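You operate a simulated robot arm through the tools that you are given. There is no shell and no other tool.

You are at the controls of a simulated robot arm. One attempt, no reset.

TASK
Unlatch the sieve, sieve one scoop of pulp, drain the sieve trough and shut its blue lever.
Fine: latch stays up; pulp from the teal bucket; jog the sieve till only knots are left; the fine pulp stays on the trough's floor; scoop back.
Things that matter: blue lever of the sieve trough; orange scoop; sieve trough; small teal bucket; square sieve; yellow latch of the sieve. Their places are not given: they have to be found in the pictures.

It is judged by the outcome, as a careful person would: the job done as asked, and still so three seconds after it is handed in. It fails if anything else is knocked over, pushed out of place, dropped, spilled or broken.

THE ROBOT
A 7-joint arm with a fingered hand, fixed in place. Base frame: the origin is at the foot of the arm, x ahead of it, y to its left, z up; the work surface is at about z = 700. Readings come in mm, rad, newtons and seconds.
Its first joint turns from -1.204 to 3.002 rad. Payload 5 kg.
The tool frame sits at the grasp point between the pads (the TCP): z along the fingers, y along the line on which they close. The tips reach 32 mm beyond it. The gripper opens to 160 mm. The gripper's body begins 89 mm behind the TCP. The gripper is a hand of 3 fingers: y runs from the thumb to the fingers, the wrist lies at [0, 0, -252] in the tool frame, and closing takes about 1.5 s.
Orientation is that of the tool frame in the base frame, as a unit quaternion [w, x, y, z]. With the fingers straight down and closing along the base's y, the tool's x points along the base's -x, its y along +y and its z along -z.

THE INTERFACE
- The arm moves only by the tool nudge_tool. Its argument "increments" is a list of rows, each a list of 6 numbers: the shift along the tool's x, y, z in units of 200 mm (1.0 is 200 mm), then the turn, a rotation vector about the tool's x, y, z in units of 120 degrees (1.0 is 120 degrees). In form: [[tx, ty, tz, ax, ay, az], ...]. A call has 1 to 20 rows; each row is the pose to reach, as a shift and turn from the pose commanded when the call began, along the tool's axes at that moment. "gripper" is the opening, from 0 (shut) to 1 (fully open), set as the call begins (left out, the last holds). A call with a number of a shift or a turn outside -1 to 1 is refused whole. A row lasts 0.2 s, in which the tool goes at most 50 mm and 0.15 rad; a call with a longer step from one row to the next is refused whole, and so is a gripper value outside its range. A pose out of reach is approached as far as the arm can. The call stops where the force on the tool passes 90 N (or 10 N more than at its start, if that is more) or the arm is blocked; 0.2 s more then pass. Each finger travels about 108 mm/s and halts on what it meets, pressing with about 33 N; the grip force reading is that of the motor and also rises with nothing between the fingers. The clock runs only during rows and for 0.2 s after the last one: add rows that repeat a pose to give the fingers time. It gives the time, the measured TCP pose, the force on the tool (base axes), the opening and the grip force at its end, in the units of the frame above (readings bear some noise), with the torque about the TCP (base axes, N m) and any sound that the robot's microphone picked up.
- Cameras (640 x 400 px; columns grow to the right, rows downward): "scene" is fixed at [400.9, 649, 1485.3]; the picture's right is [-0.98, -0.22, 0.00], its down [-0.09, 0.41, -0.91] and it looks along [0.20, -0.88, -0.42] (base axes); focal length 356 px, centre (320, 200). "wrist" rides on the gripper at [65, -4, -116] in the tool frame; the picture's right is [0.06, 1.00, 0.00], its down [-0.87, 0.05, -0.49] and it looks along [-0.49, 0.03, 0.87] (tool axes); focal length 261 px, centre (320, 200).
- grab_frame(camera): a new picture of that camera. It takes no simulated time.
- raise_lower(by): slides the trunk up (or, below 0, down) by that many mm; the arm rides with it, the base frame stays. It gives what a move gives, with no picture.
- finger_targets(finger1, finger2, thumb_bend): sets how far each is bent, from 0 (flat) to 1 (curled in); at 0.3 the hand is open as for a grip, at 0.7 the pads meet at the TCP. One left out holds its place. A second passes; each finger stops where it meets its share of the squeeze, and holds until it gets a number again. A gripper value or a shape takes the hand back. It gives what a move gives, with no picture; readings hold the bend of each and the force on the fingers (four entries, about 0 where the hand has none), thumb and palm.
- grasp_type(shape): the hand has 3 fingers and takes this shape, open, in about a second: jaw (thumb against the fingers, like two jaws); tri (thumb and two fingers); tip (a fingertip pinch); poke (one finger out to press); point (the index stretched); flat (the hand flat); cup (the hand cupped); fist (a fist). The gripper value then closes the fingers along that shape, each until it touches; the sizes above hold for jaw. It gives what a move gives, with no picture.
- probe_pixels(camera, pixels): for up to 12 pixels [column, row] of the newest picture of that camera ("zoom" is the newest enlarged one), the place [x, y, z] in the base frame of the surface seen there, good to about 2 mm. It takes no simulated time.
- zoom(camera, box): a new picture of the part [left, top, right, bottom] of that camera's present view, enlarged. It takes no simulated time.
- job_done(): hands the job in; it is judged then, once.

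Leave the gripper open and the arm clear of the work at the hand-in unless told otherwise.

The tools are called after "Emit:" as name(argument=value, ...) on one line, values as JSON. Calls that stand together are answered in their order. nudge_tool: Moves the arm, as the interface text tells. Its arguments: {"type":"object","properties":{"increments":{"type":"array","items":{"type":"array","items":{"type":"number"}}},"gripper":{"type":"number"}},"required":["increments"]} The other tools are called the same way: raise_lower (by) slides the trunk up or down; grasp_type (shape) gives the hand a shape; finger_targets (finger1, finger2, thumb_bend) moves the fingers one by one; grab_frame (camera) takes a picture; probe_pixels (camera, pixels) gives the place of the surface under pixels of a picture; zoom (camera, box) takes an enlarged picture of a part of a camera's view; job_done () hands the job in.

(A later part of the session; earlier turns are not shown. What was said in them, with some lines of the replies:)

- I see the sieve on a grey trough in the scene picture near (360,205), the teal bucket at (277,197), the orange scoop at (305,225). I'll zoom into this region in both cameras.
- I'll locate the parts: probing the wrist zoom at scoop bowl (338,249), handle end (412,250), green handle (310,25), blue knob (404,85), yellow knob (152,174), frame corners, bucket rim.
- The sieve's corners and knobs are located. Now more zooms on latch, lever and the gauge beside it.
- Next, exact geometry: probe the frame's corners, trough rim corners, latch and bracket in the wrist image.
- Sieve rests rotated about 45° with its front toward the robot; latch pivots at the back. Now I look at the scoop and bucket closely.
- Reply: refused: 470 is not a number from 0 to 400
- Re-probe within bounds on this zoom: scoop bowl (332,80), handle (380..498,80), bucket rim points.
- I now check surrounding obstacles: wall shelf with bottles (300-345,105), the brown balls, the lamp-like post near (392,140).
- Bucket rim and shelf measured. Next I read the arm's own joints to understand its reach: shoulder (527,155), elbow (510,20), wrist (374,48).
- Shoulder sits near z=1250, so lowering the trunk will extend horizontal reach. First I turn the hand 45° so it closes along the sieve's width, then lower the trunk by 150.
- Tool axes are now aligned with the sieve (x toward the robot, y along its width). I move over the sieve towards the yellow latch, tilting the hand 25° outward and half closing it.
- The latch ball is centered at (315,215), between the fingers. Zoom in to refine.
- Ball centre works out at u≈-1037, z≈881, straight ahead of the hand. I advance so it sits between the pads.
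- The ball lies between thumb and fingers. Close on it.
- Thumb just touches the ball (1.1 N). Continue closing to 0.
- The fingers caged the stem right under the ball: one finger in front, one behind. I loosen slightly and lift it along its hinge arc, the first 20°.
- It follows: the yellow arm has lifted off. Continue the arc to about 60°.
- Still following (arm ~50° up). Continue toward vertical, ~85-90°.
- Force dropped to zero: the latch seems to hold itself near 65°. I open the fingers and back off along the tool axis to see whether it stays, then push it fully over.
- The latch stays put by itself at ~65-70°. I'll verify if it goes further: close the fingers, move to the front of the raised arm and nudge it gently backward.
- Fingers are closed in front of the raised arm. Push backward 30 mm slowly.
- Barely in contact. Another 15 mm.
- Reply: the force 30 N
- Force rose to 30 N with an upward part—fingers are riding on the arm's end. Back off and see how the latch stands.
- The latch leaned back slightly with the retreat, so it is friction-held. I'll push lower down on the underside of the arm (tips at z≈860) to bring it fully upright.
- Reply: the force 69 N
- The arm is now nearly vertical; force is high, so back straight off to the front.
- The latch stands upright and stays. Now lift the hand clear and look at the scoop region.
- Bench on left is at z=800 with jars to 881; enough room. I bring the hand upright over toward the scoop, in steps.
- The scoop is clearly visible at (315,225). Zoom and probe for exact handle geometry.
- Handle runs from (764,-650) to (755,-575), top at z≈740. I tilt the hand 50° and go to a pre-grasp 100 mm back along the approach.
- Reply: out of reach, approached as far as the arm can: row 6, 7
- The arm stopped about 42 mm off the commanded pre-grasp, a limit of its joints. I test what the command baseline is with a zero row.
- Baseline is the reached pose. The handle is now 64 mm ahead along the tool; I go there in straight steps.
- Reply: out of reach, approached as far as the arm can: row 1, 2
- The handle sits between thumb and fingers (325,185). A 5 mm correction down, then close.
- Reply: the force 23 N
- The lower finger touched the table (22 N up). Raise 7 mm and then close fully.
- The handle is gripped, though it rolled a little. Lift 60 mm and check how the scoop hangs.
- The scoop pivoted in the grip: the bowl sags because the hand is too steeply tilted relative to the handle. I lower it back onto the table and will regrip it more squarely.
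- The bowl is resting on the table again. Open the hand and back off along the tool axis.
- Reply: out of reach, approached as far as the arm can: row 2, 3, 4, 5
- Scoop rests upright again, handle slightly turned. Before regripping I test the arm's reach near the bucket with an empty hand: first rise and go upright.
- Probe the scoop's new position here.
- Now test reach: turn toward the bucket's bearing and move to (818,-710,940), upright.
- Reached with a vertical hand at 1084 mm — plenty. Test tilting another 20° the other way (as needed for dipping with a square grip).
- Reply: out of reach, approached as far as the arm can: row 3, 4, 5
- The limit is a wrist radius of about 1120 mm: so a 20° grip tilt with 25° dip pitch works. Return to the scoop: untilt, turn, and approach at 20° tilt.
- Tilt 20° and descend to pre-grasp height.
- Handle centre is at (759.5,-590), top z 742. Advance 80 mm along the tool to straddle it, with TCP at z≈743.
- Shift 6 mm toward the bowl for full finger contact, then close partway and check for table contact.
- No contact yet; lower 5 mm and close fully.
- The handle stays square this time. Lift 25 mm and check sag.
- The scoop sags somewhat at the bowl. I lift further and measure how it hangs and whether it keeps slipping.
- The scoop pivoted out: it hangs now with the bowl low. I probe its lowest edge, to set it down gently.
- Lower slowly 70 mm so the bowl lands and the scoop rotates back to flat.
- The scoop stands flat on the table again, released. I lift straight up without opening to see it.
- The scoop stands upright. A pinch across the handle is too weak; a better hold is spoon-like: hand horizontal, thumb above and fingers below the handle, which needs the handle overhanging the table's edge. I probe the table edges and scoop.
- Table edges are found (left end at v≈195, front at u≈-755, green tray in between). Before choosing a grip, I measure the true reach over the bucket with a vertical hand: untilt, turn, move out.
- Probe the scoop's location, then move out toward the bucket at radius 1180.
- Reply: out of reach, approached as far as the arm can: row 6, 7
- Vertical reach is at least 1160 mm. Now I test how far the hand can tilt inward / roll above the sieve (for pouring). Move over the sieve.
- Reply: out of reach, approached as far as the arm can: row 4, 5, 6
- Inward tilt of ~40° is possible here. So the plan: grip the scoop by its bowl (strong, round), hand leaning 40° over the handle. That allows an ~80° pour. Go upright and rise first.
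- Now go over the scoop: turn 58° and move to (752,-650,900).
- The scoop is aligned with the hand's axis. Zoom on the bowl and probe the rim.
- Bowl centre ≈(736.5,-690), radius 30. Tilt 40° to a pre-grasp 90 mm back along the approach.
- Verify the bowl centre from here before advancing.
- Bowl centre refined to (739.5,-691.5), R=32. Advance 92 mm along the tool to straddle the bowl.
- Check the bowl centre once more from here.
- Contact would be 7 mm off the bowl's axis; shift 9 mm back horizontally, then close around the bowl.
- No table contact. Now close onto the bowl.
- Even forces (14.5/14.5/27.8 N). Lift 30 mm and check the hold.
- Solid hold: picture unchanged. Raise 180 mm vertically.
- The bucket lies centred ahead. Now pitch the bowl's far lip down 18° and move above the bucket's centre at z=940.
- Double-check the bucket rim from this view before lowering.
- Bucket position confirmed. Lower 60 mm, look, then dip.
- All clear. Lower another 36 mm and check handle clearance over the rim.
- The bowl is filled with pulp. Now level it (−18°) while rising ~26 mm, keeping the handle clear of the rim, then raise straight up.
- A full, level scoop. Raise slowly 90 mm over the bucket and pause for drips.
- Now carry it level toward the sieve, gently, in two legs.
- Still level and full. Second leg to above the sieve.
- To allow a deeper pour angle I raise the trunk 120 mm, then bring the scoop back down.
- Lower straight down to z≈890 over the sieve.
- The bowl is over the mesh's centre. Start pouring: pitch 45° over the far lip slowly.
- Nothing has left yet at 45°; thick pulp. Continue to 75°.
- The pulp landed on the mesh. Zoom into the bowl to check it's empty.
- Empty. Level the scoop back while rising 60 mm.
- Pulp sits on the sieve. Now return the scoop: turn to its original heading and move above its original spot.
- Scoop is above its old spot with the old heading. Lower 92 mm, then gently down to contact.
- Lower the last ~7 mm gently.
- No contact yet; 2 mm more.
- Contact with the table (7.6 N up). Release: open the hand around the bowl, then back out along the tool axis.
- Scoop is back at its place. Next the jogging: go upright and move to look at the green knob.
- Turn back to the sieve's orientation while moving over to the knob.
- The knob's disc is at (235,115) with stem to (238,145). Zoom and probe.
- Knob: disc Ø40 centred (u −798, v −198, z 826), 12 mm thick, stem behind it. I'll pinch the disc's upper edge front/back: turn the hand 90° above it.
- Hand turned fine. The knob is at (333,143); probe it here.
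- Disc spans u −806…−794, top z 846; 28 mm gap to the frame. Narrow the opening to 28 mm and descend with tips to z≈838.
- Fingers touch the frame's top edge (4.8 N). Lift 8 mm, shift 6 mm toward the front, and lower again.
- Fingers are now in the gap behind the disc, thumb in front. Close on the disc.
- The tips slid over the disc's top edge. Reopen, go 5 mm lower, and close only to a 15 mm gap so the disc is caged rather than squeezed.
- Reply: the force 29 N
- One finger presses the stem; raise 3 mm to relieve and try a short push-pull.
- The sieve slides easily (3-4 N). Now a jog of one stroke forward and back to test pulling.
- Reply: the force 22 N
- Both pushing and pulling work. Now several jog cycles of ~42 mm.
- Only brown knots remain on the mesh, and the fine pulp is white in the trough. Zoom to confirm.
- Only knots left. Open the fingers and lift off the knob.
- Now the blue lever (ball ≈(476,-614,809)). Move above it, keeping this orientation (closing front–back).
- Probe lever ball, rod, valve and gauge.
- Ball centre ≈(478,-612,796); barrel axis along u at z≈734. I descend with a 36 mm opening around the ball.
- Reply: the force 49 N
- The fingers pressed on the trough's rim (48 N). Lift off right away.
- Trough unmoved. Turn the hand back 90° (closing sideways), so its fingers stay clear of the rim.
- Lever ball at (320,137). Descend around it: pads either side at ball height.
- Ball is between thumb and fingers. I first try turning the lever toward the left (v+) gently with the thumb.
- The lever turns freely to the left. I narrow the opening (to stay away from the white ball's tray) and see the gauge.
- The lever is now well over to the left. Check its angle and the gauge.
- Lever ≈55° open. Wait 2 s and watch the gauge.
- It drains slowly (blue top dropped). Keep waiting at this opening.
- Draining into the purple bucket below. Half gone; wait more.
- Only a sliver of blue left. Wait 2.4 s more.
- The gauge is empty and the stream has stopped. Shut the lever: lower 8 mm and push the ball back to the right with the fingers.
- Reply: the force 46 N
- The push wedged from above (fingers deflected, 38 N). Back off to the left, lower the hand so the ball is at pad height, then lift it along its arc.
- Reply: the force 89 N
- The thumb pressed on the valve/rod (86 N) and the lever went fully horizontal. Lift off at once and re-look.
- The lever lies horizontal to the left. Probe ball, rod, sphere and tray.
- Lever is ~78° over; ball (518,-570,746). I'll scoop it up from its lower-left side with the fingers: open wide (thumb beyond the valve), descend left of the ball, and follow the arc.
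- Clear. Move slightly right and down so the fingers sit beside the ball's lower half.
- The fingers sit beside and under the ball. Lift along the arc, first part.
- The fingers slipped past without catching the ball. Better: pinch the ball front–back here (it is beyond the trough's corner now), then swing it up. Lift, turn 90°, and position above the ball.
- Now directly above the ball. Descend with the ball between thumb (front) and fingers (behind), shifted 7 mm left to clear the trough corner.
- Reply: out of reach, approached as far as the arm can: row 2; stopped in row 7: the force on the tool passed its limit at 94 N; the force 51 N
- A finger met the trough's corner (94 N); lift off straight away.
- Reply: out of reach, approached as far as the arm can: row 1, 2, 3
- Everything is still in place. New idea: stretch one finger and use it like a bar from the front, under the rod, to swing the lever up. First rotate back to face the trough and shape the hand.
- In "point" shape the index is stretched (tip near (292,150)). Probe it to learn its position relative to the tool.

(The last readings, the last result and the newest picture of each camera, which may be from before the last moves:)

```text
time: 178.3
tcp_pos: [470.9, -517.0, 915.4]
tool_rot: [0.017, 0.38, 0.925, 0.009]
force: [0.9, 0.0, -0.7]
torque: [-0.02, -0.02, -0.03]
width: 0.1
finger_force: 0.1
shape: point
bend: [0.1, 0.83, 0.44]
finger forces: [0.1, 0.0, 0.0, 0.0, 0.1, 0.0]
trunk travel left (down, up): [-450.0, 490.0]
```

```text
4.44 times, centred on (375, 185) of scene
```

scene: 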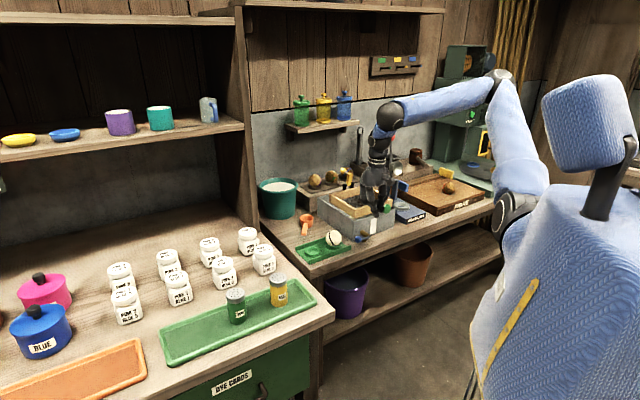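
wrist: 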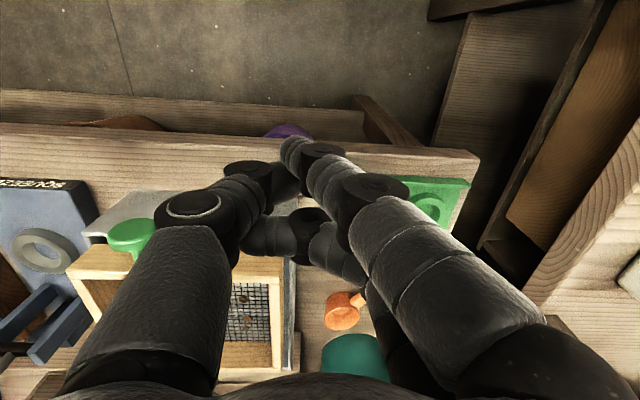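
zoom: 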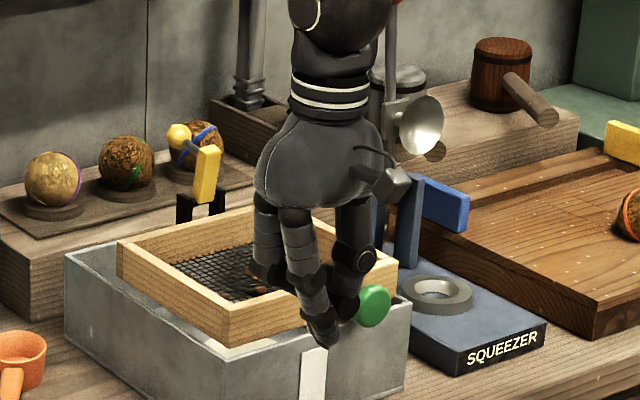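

The pointing finger isn't long enough. Instead I'll make a hook: finger2 bent inward, finger1 and thumb open, to lift the ball from below. Reset to jaw and set fingers individually.

Emit:
grasp_type(shape="jaw")

Emit:
finger_targets(finger1=0.25, finger2=0.64, thumb_bend=0.25)

Emit:
grab_frame(camera="wrist")

Emit:
zoom(camera="scene", box=[340, 140, 410, 230])

```text
time: 179.2
tcp_pos: [470.6, -516.3, 914.7]
tool_rot: [0.017, 0.38, 0.925, 0.009]
force: [-0.3, -0.2, -0.7]
torque: [0.03, -0.01, -0.01]
width: 160.0
finger_force: 0.1
shape: jaw
bend: [0.3, 0.3, 0.3]
finger forces: [0.0, 0.0, 0.0, 0.0, 0.0, 0.1]
trunk travel left (down, up): [-450.0, 490.0]
```

```text
time: 180.2
tcp_pos: [470.0, -517.4, 914.9]
tool_rot: [0.016, 0.38, 0.925, 0.008]
force: [0.3, -0.2, -0.5]
torque: [0.0, 0.02, -0.01]
width: 180.4
finger_force: 0.0
shape: fingers
bend: [0.25, 0.64, 0.25]
finger forces: [0.0, 0.0, 0.1, 0.0, 0.1, 0.0]
trunk travel left (down, up): [-450.0, 490.0]
```

```text
taken
```

wrist: 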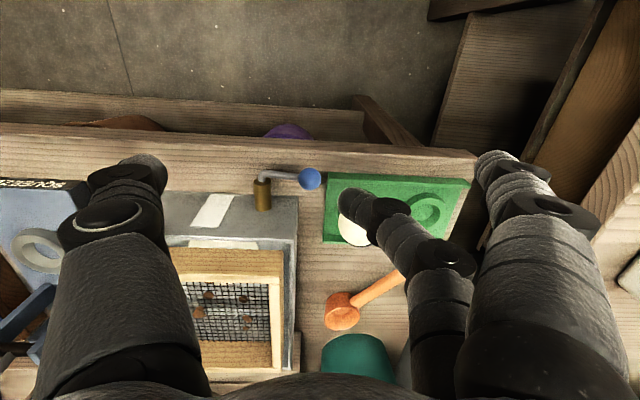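

```text
4.44 times, centred on (375, 185) of scene
```

zoom: 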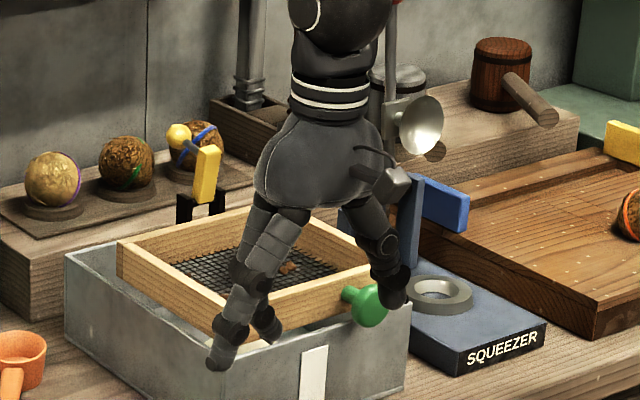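

Finger2 now hooks inward, tip near (350,198). Probe its geometry.

Emit:
probe_pixels(camera="wrist", pixels=[[346, 197], [355, 200], [365, 210], [385, 215], [400, 230], [440, 255], [490, 165], [510, 200], [135, 165], [125, 190]])

Emit:
zoom(camera="wrist", box=[320, 140, 520, 300])

```text
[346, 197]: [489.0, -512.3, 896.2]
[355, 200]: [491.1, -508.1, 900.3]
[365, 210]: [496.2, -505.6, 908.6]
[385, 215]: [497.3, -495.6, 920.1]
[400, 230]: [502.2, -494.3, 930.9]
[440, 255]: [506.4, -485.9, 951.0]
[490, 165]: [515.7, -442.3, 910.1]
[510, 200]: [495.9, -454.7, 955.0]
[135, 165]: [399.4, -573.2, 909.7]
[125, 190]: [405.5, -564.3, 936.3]
```

```text
2.50 times, centred on (420, 220) of wrist
```

zoom: 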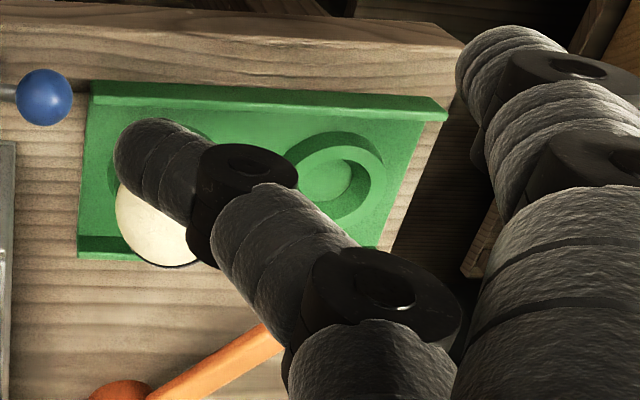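

Finger2's distal link slopes ~37° inward, a good hook. I bend it slightly more, and move it down to the right level, left of (beyond) the ball.

Emit:
finger_targets(finger2=0.68)

Emit:
nudge_tool(increments=[[-0.07, 0.03, 0.1, 0, 0, 0], [-0.14, 0.06, 0.25, 0, 0, 0], [-0.21, 0.083, 0.4, 0, 0, 0], [-0.279, 0.083, 0.5, 0, 0, 0], [-0.279, 0.083, 0.57, 0, 0, 0], [-0.279, 0.083, 0.57, 0, 0, 0]])

Emit:
grab_frame(camera="wrist")

Emit:
zoom(camera="scene", box=[310, 190, 400, 260])

```text
time: 181.2
tcp_pos: [470.7, -516.8, 914.7]
tool_rot: [0.016, 0.379, 0.925, 0.009]
force: [0.0, 0.6, 0.9]
torque: [-0.01, 0.0, 0.01]
width: 180.2
finger_force: 0.0
shape: fingers
bend: [0.25, 0.68, 0.25]
finger forces: [0.0, 0.0, 0.1, 0.0, 0.0, 0.0]
trunk travel left (down, up): [-450.0, 490.0]
```

```text
time: 182.6
tcp_pos: [525.2, -542.0, 802.5]
tool_rot: [0.017, 0.381, 0.924, 0.009]
force: [0.4, -0.1, 0.2]
torque: [0.02, 0.0, 0.02]
width: 180.2
finger_force: 0.0
shape: fingers
bend: [0.25, 0.68, 0.25]
finger forces: [0.0, 0.1, 0.0, 0.1, 0.1, 0.0]
trunk travel left (down, up): [-450.0, 490.0]
```

```text
taken
```

wrist: 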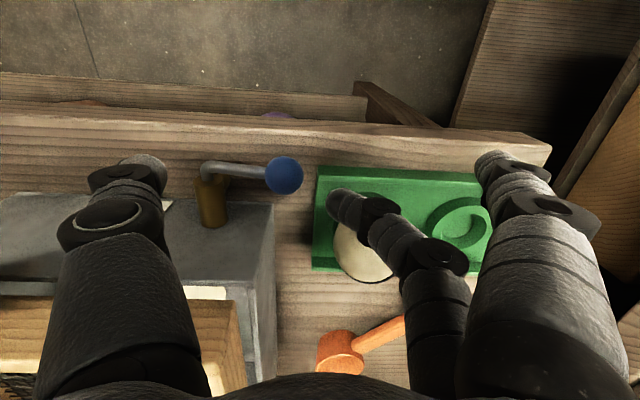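

```text
5.71 times, centred on (355, 225) of scene
```

zoom: 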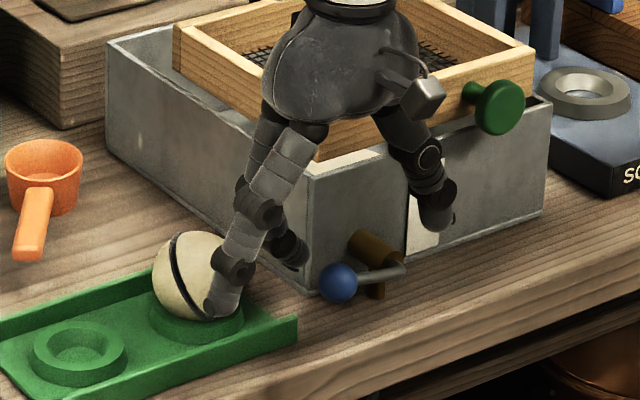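

Check the hook tip's actual position against the tray's edge.

Emit:
probe_pixels(camera="wrist", pixels=[[333, 197], [345, 200], [370, 218], [322, 180], [318, 260], [320, 172], [284, 172], [375, 172]])

```text
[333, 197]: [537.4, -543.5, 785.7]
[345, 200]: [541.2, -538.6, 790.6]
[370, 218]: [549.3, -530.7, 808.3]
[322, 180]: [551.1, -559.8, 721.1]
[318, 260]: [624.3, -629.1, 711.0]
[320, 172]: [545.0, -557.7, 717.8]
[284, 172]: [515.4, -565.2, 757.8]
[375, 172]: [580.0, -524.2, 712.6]
```

Tip is ~2 mm in front of the tray edge; shift 2 mm more and descend to z≈742.

Emit:
nudge_tool(increments=[[0.012, 0, 0.1, 0, 0, 0], [0.012, 0, 0.2, 0, 0, 0], [0.012, 0, 0.27, 0, 0, 0], [0.012, 0, 0.3, 0, 0, 0], [0.012, 0, 0.3, 0, 0, 0]])

Emit:
grab_frame(camera="wrist")

Emit:
zoom(camera="scene", box=[320, 205, 390, 255])

```text
time: 183.8
tcp_pos: [526.2, -542.5, 742.9]
tool_rot: [0.017, 0.38, 0.925, 0.008]
force: [-0.3, 1.1, 0.1]
torque: [0.03, -0.02, -0.03]
width: 180.6
finger_force: 0.6
shape: fingers
bend: [0.25, 0.68, 0.25]
finger forces: [0.0, 1.0, 0.0, 0.0, 0.0, 0.0]
trunk travel left (down, up): [-450.0, 490.0]
```

```text
taken
```

wrist: 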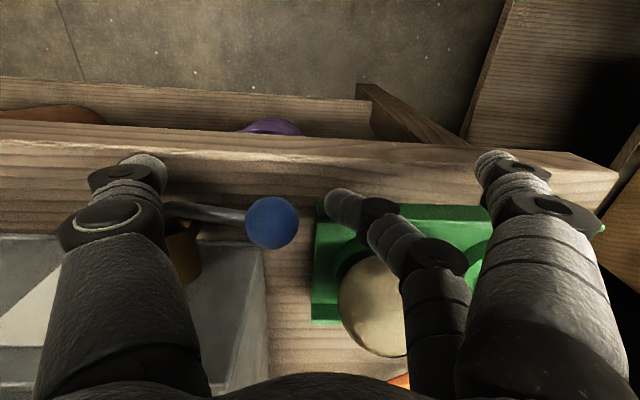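

```text
8.00 times, centred on (355, 230) of scene
```

zoom: 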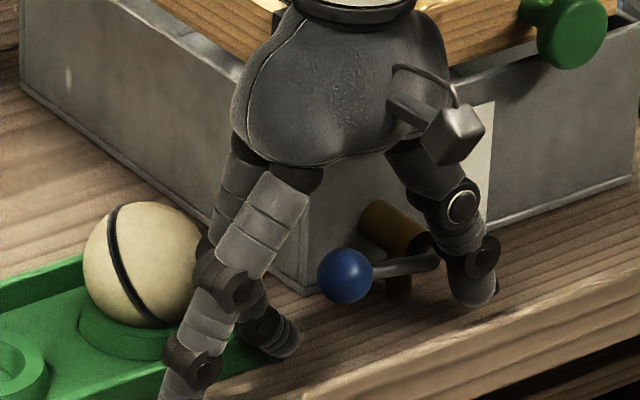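

A slight touch (1 N), maybe on the tray rim. Shift 2 mm to the front, then move right toward the ball.

Emit:
nudge_tool(increments=[[0.015, 0, -0.01, 0, 0, 0], [0.015, -0.03, -0.005, 0, 0, 0], [0.015, -0.06, 0.0, 0, 0, 0], [0.015, -0.09, 0.0, 0, 0, 0]])

Emit:
zoom(camera="wrist", box=[180, 140, 420, 300])

Emit:
zoom(camera="scene", box=[320, 205, 390, 255])

```text
time: 184.8
tcp_pos: [510.2, -552.8, 742.4]
tool_rot: [0.017, 0.38, 0.925, 0.009]
force: [-0.6, 0.1, -1.4]
torque: [0.0, 0.02, 0.03]
width: 180.3
finger_force: 0.1
shape: fingers
bend: [0.25, 0.68, 0.25]
finger forces: [0.0, 0.0, 0.0, 0.0, 0.0, 0.0]
trunk travel left (down, up): [-450.0, 490.0]
```

```text
2.50 times, centred on (300, 220) of wrist
```

zoom: 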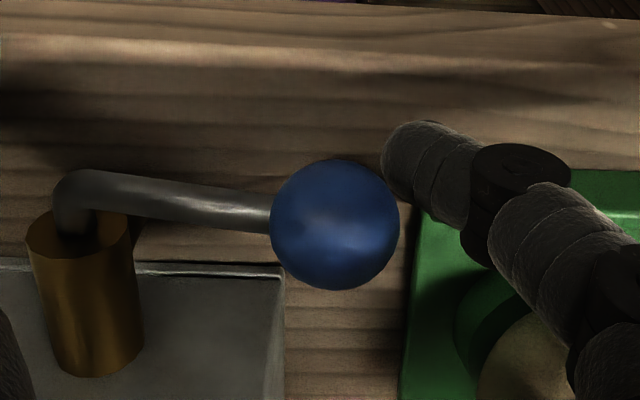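

```text
8.00 times, centred on (355, 230) of scene
```

zoom: 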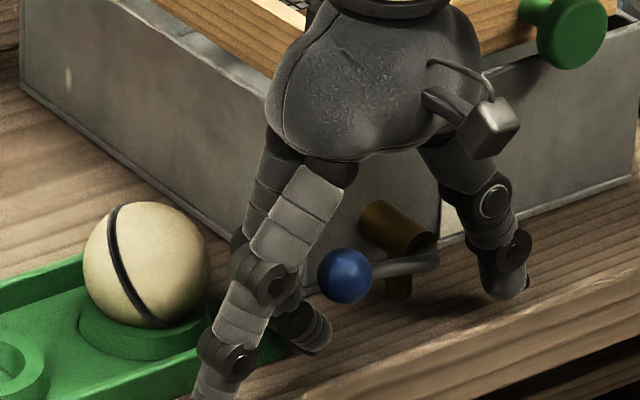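

Aligned. Continue right to make contact, then rise slowly along the arc.

Emit:
nudge_tool(increments=[[-0.02, -0.02, 0.0, 0, 0, 0], [-0.02, -0.04, 0.0, 0, 0, 0], [-0.02, -0.06, -0.01, 0, 0, 0], [-0.02, -0.075, -0.03, 0, 0, 0]])

Emit:
zoom(camera="wrist", box=[180, 140, 420, 300])

Emit:
zoom(camera="scene", box=[320, 205, 390, 255])

```text
time: 185.8
tcp_pos: [503.5, -565.2, 747.9]
tool_rot: [0.017, 0.38, 0.925, 0.009]
force: [2.5, 0.4, -1.2]
torque: [0.01, -0.03, 0.0]
width: 180.5
finger_force: 1.4
shape: fingers
bend: [0.25, 0.67, 0.25]
finger forces: [0.1, 2.0, 0.0, 0.0, 0.1, 0.1]
trunk travel left (down, up): [-450.0, 490.0]
```

```text
2.50 times, centred on (300, 220) of wrist
```

zoom: 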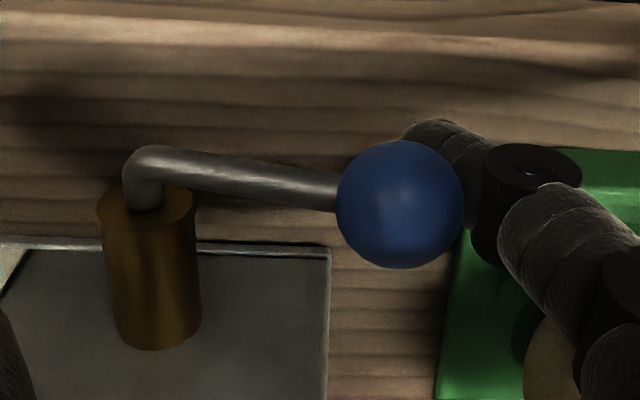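

```text
8.00 times, centred on (355, 230) of scene
```

zoom: 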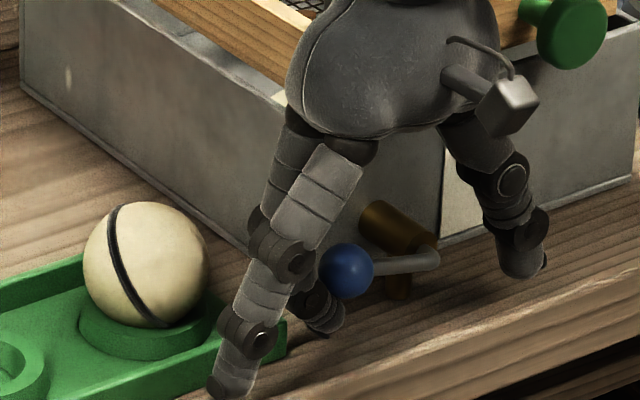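

The hook holds the ball from below (2 N). Follow the arc upward.

Emit:
nudge_tool(increments=[[0, -0.005, -0.03, 0, 0, 0], [0, -0.015, -0.06, 0, 0, 0], [0, -0.03, -0.095, 0, 0, 0], [0, -0.055, -0.135, 0, 0, 0], [0, -0.08, -0.165, 0, 0, 0]])

Emit:
zoom(camera="wrist", box=[180, 140, 420, 300])

Emit:
zoom(camera="scene", box=[320, 205, 390, 255])

```text
time: 187.0
tcp_pos: [490.3, -577.3, 779.5]
tool_rot: [0.017, 0.38, 0.925, 0.008]
force: [1.8, 0.4, -0.4]
torque: [0.03, 0.02, -0.02]
width: 180.3
finger_force: 0.3
shape: fingers
bend: [0.25, 0.67, 0.25]
finger forces: [0.0, 0.7, 0.0, 0.0, 0.0, 0.0]
trunk travel left (down, up): [-450.0, 490.0]
```

```text
2.50 times, centred on (300, 220) of wrist
```

zoom: 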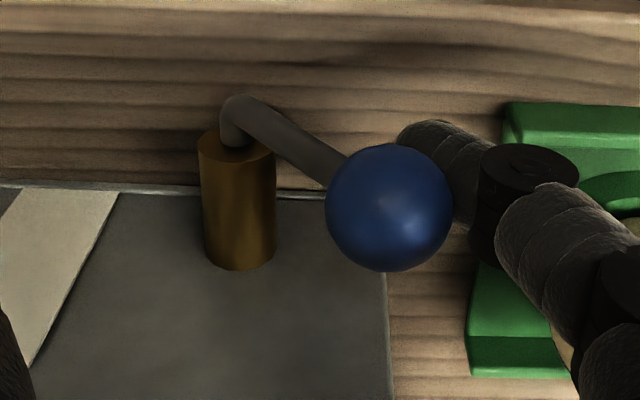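

```text
8.00 times, centred on (355, 230) of scene
```

zoom: 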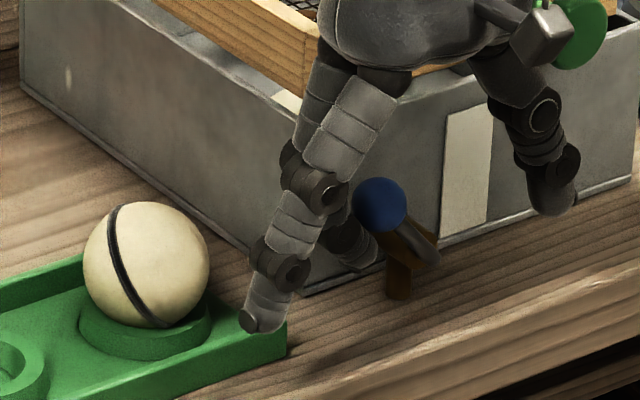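

Lever is at ~45° and rising. Continue to upright.

Emit:
nudge_tool(increments=[[0, -0.04, -0.035, 0, 0, 0], [0, -0.085, -0.06, 0, 0, 0], [0, -0.13, -0.08, 0, 0, 0], [0, -0.165, -0.09, 0, 0, 0], [0, -0.19, -0.09, 0, 0, 0]])

Emit:
zoom(camera="wrist", box=[180, 140, 420, 300])

Emit:
zoom(camera="scene", box=[330, 200, 400, 250])

```text
time: 188.2
tcp_pos: [464.2, -606.1, 797.1]
tool_rot: [0.017, 0.38, 0.925, 0.008]
force: [1.1, 1.8, -0.2]
torque: [0.05, -0.03, 0.04]
width: 180.6
finger_force: 0.8
shape: fingers
bend: [0.25, 0.67, 0.25]
finger forces: [0.0, 1.7, 0.0, 0.0, 0.0, 0.0]
trunk travel left (down, up): [-450.0, 490.0]
```

```text
2.50 times, centred on (300, 220) of wrist
```

zoom: 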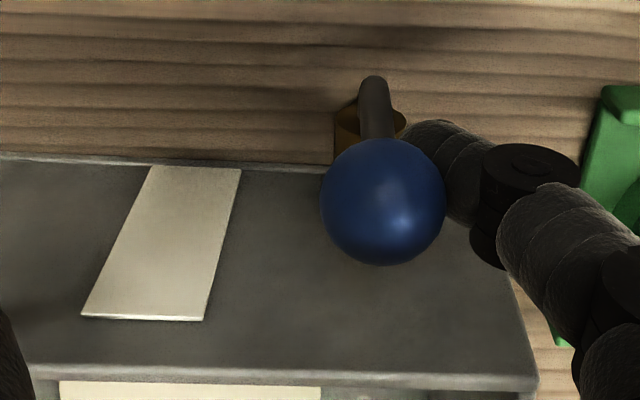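

```text
8.00 times, centred on (365, 225) of scene
```

zoom: 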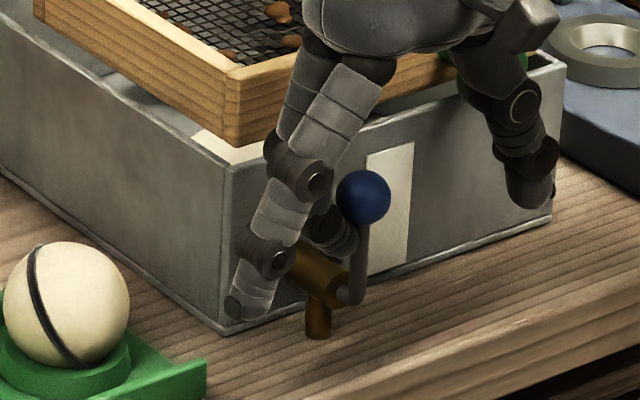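

Nearly upright. Compare the ball's place with its original (478,-612,796; first surface probe (476.8,-600.3,802)).

Emit:
probe_pixels(camera="zoom", pixels=[[363, 198], [364, 240], [362, 270], [350, 295]])

```text
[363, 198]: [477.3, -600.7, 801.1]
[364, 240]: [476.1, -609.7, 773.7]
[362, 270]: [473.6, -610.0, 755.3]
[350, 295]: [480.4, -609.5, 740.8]
```

It matches the original closed position. Nudge 4 mm more to feel for the stop.

Emit:
nudge_tool(increments=[[0, -0.008, 0, 0, 0, 0], [0, -0.016, 0, 0, 0, 0], [0, -0.022, 0, 0, 0, 0], [0, -0.022, 0, 0, 0, 0]])

Emit:
zoom(camera="scene", box=[330, 200, 400, 250])

Emit:
probe_pixels(camera="zoom", pixels=[[363, 198], [364, 240], [362, 270]])

```text
time: 189.2
tcp_pos: [461.6, -606.8, 797.9]
tool_rot: [0.017, 0.38, 0.925, 0.009]
force: [1.2, 3.3, 0.1]
torque: [0.08, -0.05, 0.06]
width: 180.6
finger_force: 1.8
shape: fingers
bend: [0.25, 0.66, 0.25]
finger forces: [0.0, 3.8, 0.0, 0.0, 0.0, 0.0]
trunk travel left (down, up): [-450.0, 490.0]
```

```text
8.00 times, centred on (365, 225) of scene
```

zoom: 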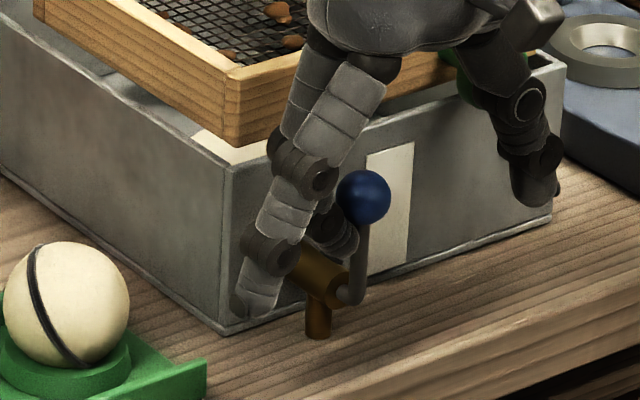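

```text
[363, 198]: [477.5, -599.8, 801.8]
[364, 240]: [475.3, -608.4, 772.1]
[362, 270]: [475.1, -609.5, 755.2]
```

It's against its stop (3.8 N, ball no longer moves): shut. Withdraw left, then up.

Emit:
nudge_tool(increments=[[0, 0.03, 0.0, 0, 0, 0], [0.02, 0.1, 0.0, 0, 0, 0], [0.05, 0.2, 0.0, 0, 0, 0], [0.1, 0.25, -0.1, 0, 0, 0], [0.15, 0.25, -0.3, 0, 0, 0], [0.15, 0.25, -0.5, 0, 0, 0], [0.15, 0.25, -0.7, 0, 0, 0], [0.15, 0.25, -0.8, 0, 0, 0], [0.15, 0.25, -0.8, 0, 0, 0]])

Emit:
grasp_type(shape="jaw")

Emit:
grab_frame(camera="wrist")

Emit:
grab_frame(camera="scene")

Emit:
zoom(camera="scene", box=[310, 165, 410, 255])

```text
time: 191.2
tcp_pos: [467.8, -550.2, 957.4]
tool_rot: [0.017, 0.38, 0.925, 0.009]
force: [0.2, 0.4, 0.2]
torque: [0.03, -0.03, 0.03]
width: 180.5
finger_force: 0.2
shape: fingers
bend: [0.25, 0.68, 0.25]
finger forces: [0.0, 0.0, 0.0, 0.1, 0.0, 0.0]
trunk travel left (down, up): [-450.0, 490.0]
```

```text
time: 192.1
tcp_pos: [467.0, -549.7, 956.9]
tool_rot: [0.017, 0.38, 0.925, 0.008]
force: [0.2, 0.1, -0.8]
torque: [0.0, 0.0, -0.01]
width: 160.3
finger_force: 0.1
shape: jaw
bend: [0.3, 0.3, 0.3]
finger forces: [0.0, 0.1, 0.0, 0.1, 0.0, 0.0]
trunk travel left (down, up): [-450.0, 490.0]
```

```text
taken
```

wrist: 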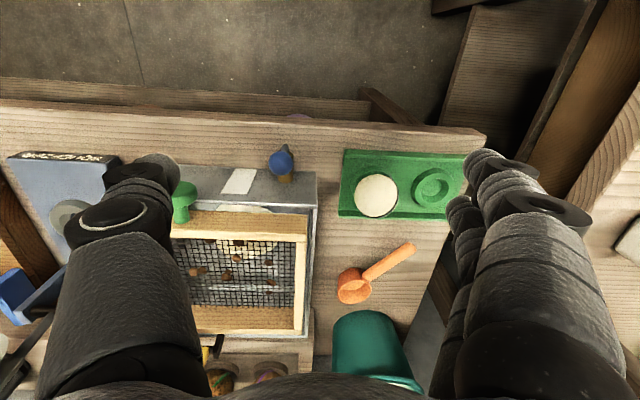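

```text
taken
```

scene: 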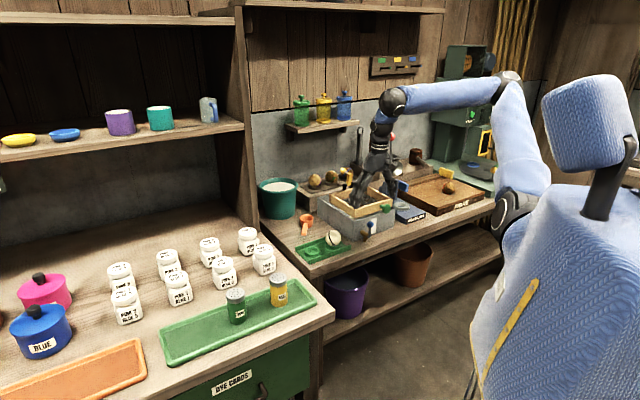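

```text
4.44 times, centred on (360, 210) of scene
```

zoom: 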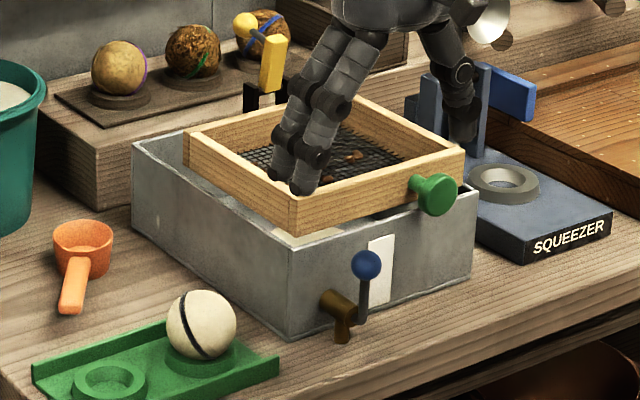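

The lever stays up. Check the fine pulp on the trough floor and the knots.

Emit:
zoom(camera="wrist", box=[150, 140, 350, 370])

Emit:
zoom(camera="scene", box=[335, 180, 400, 225])

Emit:
zoom(camera="scene", box=[310, 240, 390, 330])

```text
1.74 times, centred on (250, 255) of wrist
```

zoom: 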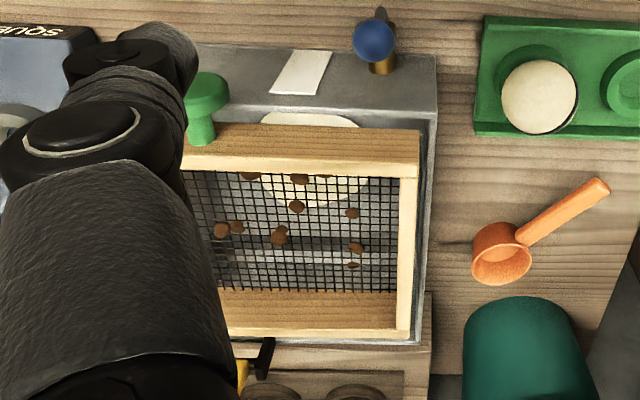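

```text
8.89 times, centred on (368, 202) of scene
```

zoom: 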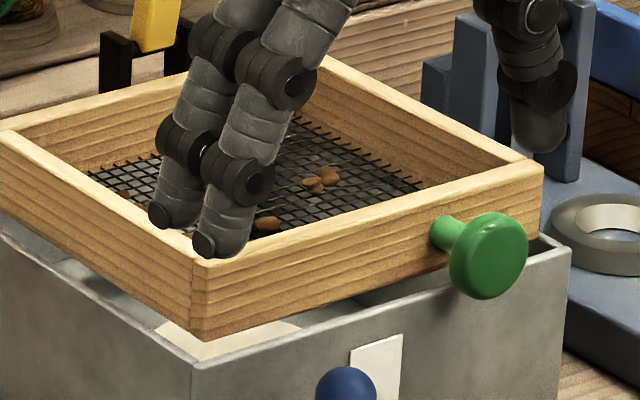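

```text
4.44 times, centred on (350, 285) of scene
```

zoom: 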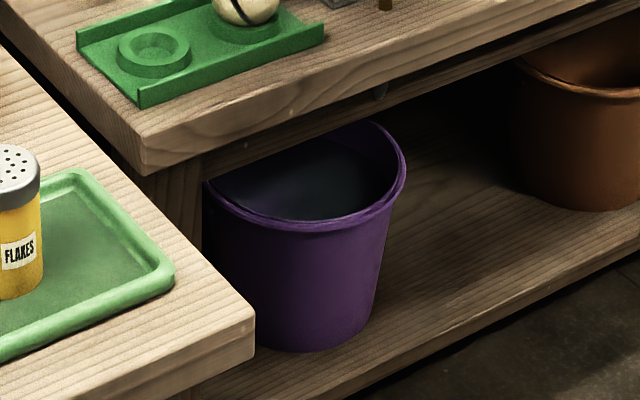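

A white pulp cake rests on the trough floor; knots are on the mesh. Raise the trunk to clear the arm and do a final check of latch, scoop, bucket.

Emit:
raise_lower(by=150)

Emit:
nudge_tool(increments=[[0.05, 0.05, 0, 0, 0, 0], [0.15, 0.1, 0, 0, 0, 0], [0.25, 0.15, 0, 0, 0, 0], [0.25, 0.15, 0, 0, 0, 0]], gripper=1)

Emit:
zoom(camera="scene", box=[250, 150, 410, 260])

Emit:
zoom(camera="scene", box=[330, 160, 400, 240])

Emit:
grab_frame(camera="wrist")

Emit:
grab_frame(camera="scene")

```text
time: 193.8
tcp_pos: [467.7, -550.1, 1106.0]
tool_rot: [0.017, 0.38, 0.925, 0.009]
force: [-0.7, -0.2, 0.3]
torque: [0.0, -0.05, 0.01]
width: 160.0
finger_force: 0.0
shape: jaw
bend: [0.3, 0.3, 0.3]
finger forces: [0.0, 0.1, 0.0, 0.0, 0.1, 0.1]
trunk travel left (down, up): [-600.0, 340.0]
```

```text
time: 194.8
tcp_pos: [452.5, -493.2, 1105.5]
tool_rot: [0.017, 0.379, 0.925, 0.009]
force: [-0.7, -0.6, 0.2]
torque: [0.03, -0.01, 0.0]
width: 159.9
finger_force: 0.0
shape: jaw
bend: [0.3, 0.3, 0.3]
finger forces: [0.0, 0.0, 0.1, 0.1, 0.1, 0.1]
trunk travel left (down, up): [-600.0, 340.0]
```

```text
3.64 times, centred on (330, 205) of scene
```

zoom: 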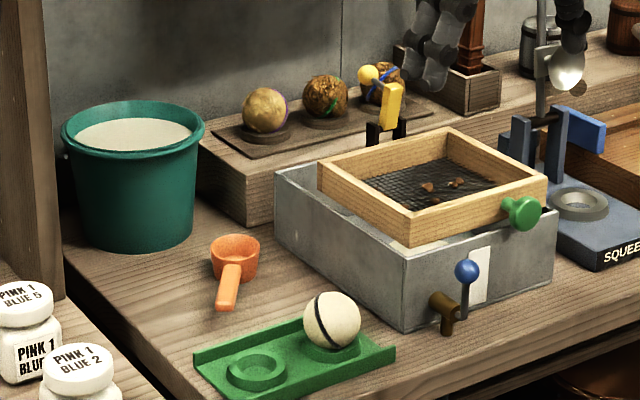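

```text
5.00 times, centred on (365, 200) of scene
```

zoom: 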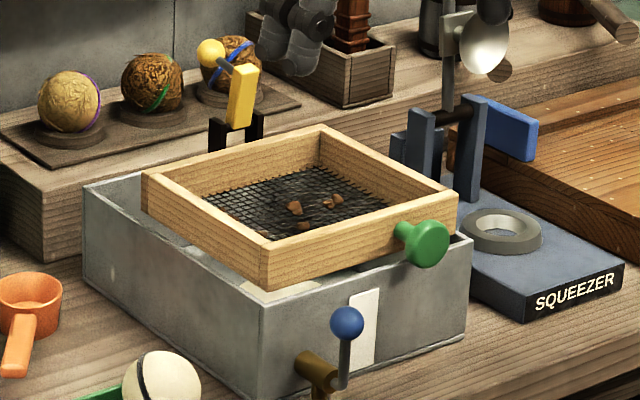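

```text
taken
```

wrist: 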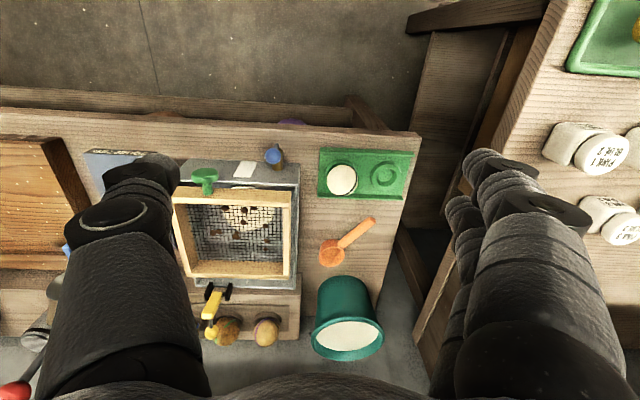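

```text
taken
```

scene: 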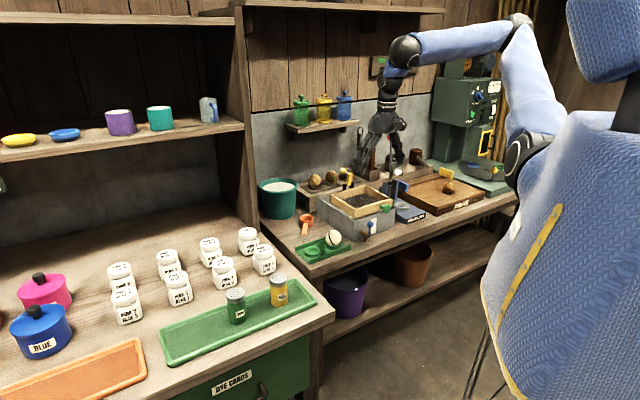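

Everything checks out:
- The latch is up.
- Only knots are left on the mesh.
- The pulp cake is on the trough floor.
- The gauge reads empty and the blue lever is shut.
- The scoop is back in its place.
- The hand is open and clear.

Handing in.

Emit:
job_done()

```text
The job is handed in.
```

I finished the job and handed it in; the hand-in gave no verdict, so I don't know yet whether it passed.

- **Latch:** the yellow latch is swung up and stayed there by itself.
- **Pulp:** I took one full scoop from the teal bucket and poured it onto the square sieve. I saw no spills.
- **Sieving:** I jogged the sieve by its green knob until only the brown knots were left on the mesh.
- **Draining:** I drained the trough through the blue lever into the purple bucket below, until the gauge was empty. A white cake of fine pulp stayed on the trough's floor.
- **Lever:** the lever is shut against its stop, in the position it started in.
- **Scoop:** it is back in its original place and direction. It pivoted out of my grip twice early on, just above the table. It was empty then and landed upright both times.

While working the lever I pressed hard on a few things: the trough's rim and corner, about 94 N at most, and the valve with about 86 N. I also brushed something near the green tray with about 1 N. Nothing looked moved or damaged in the last pictures. The hand is open and clear of the work.
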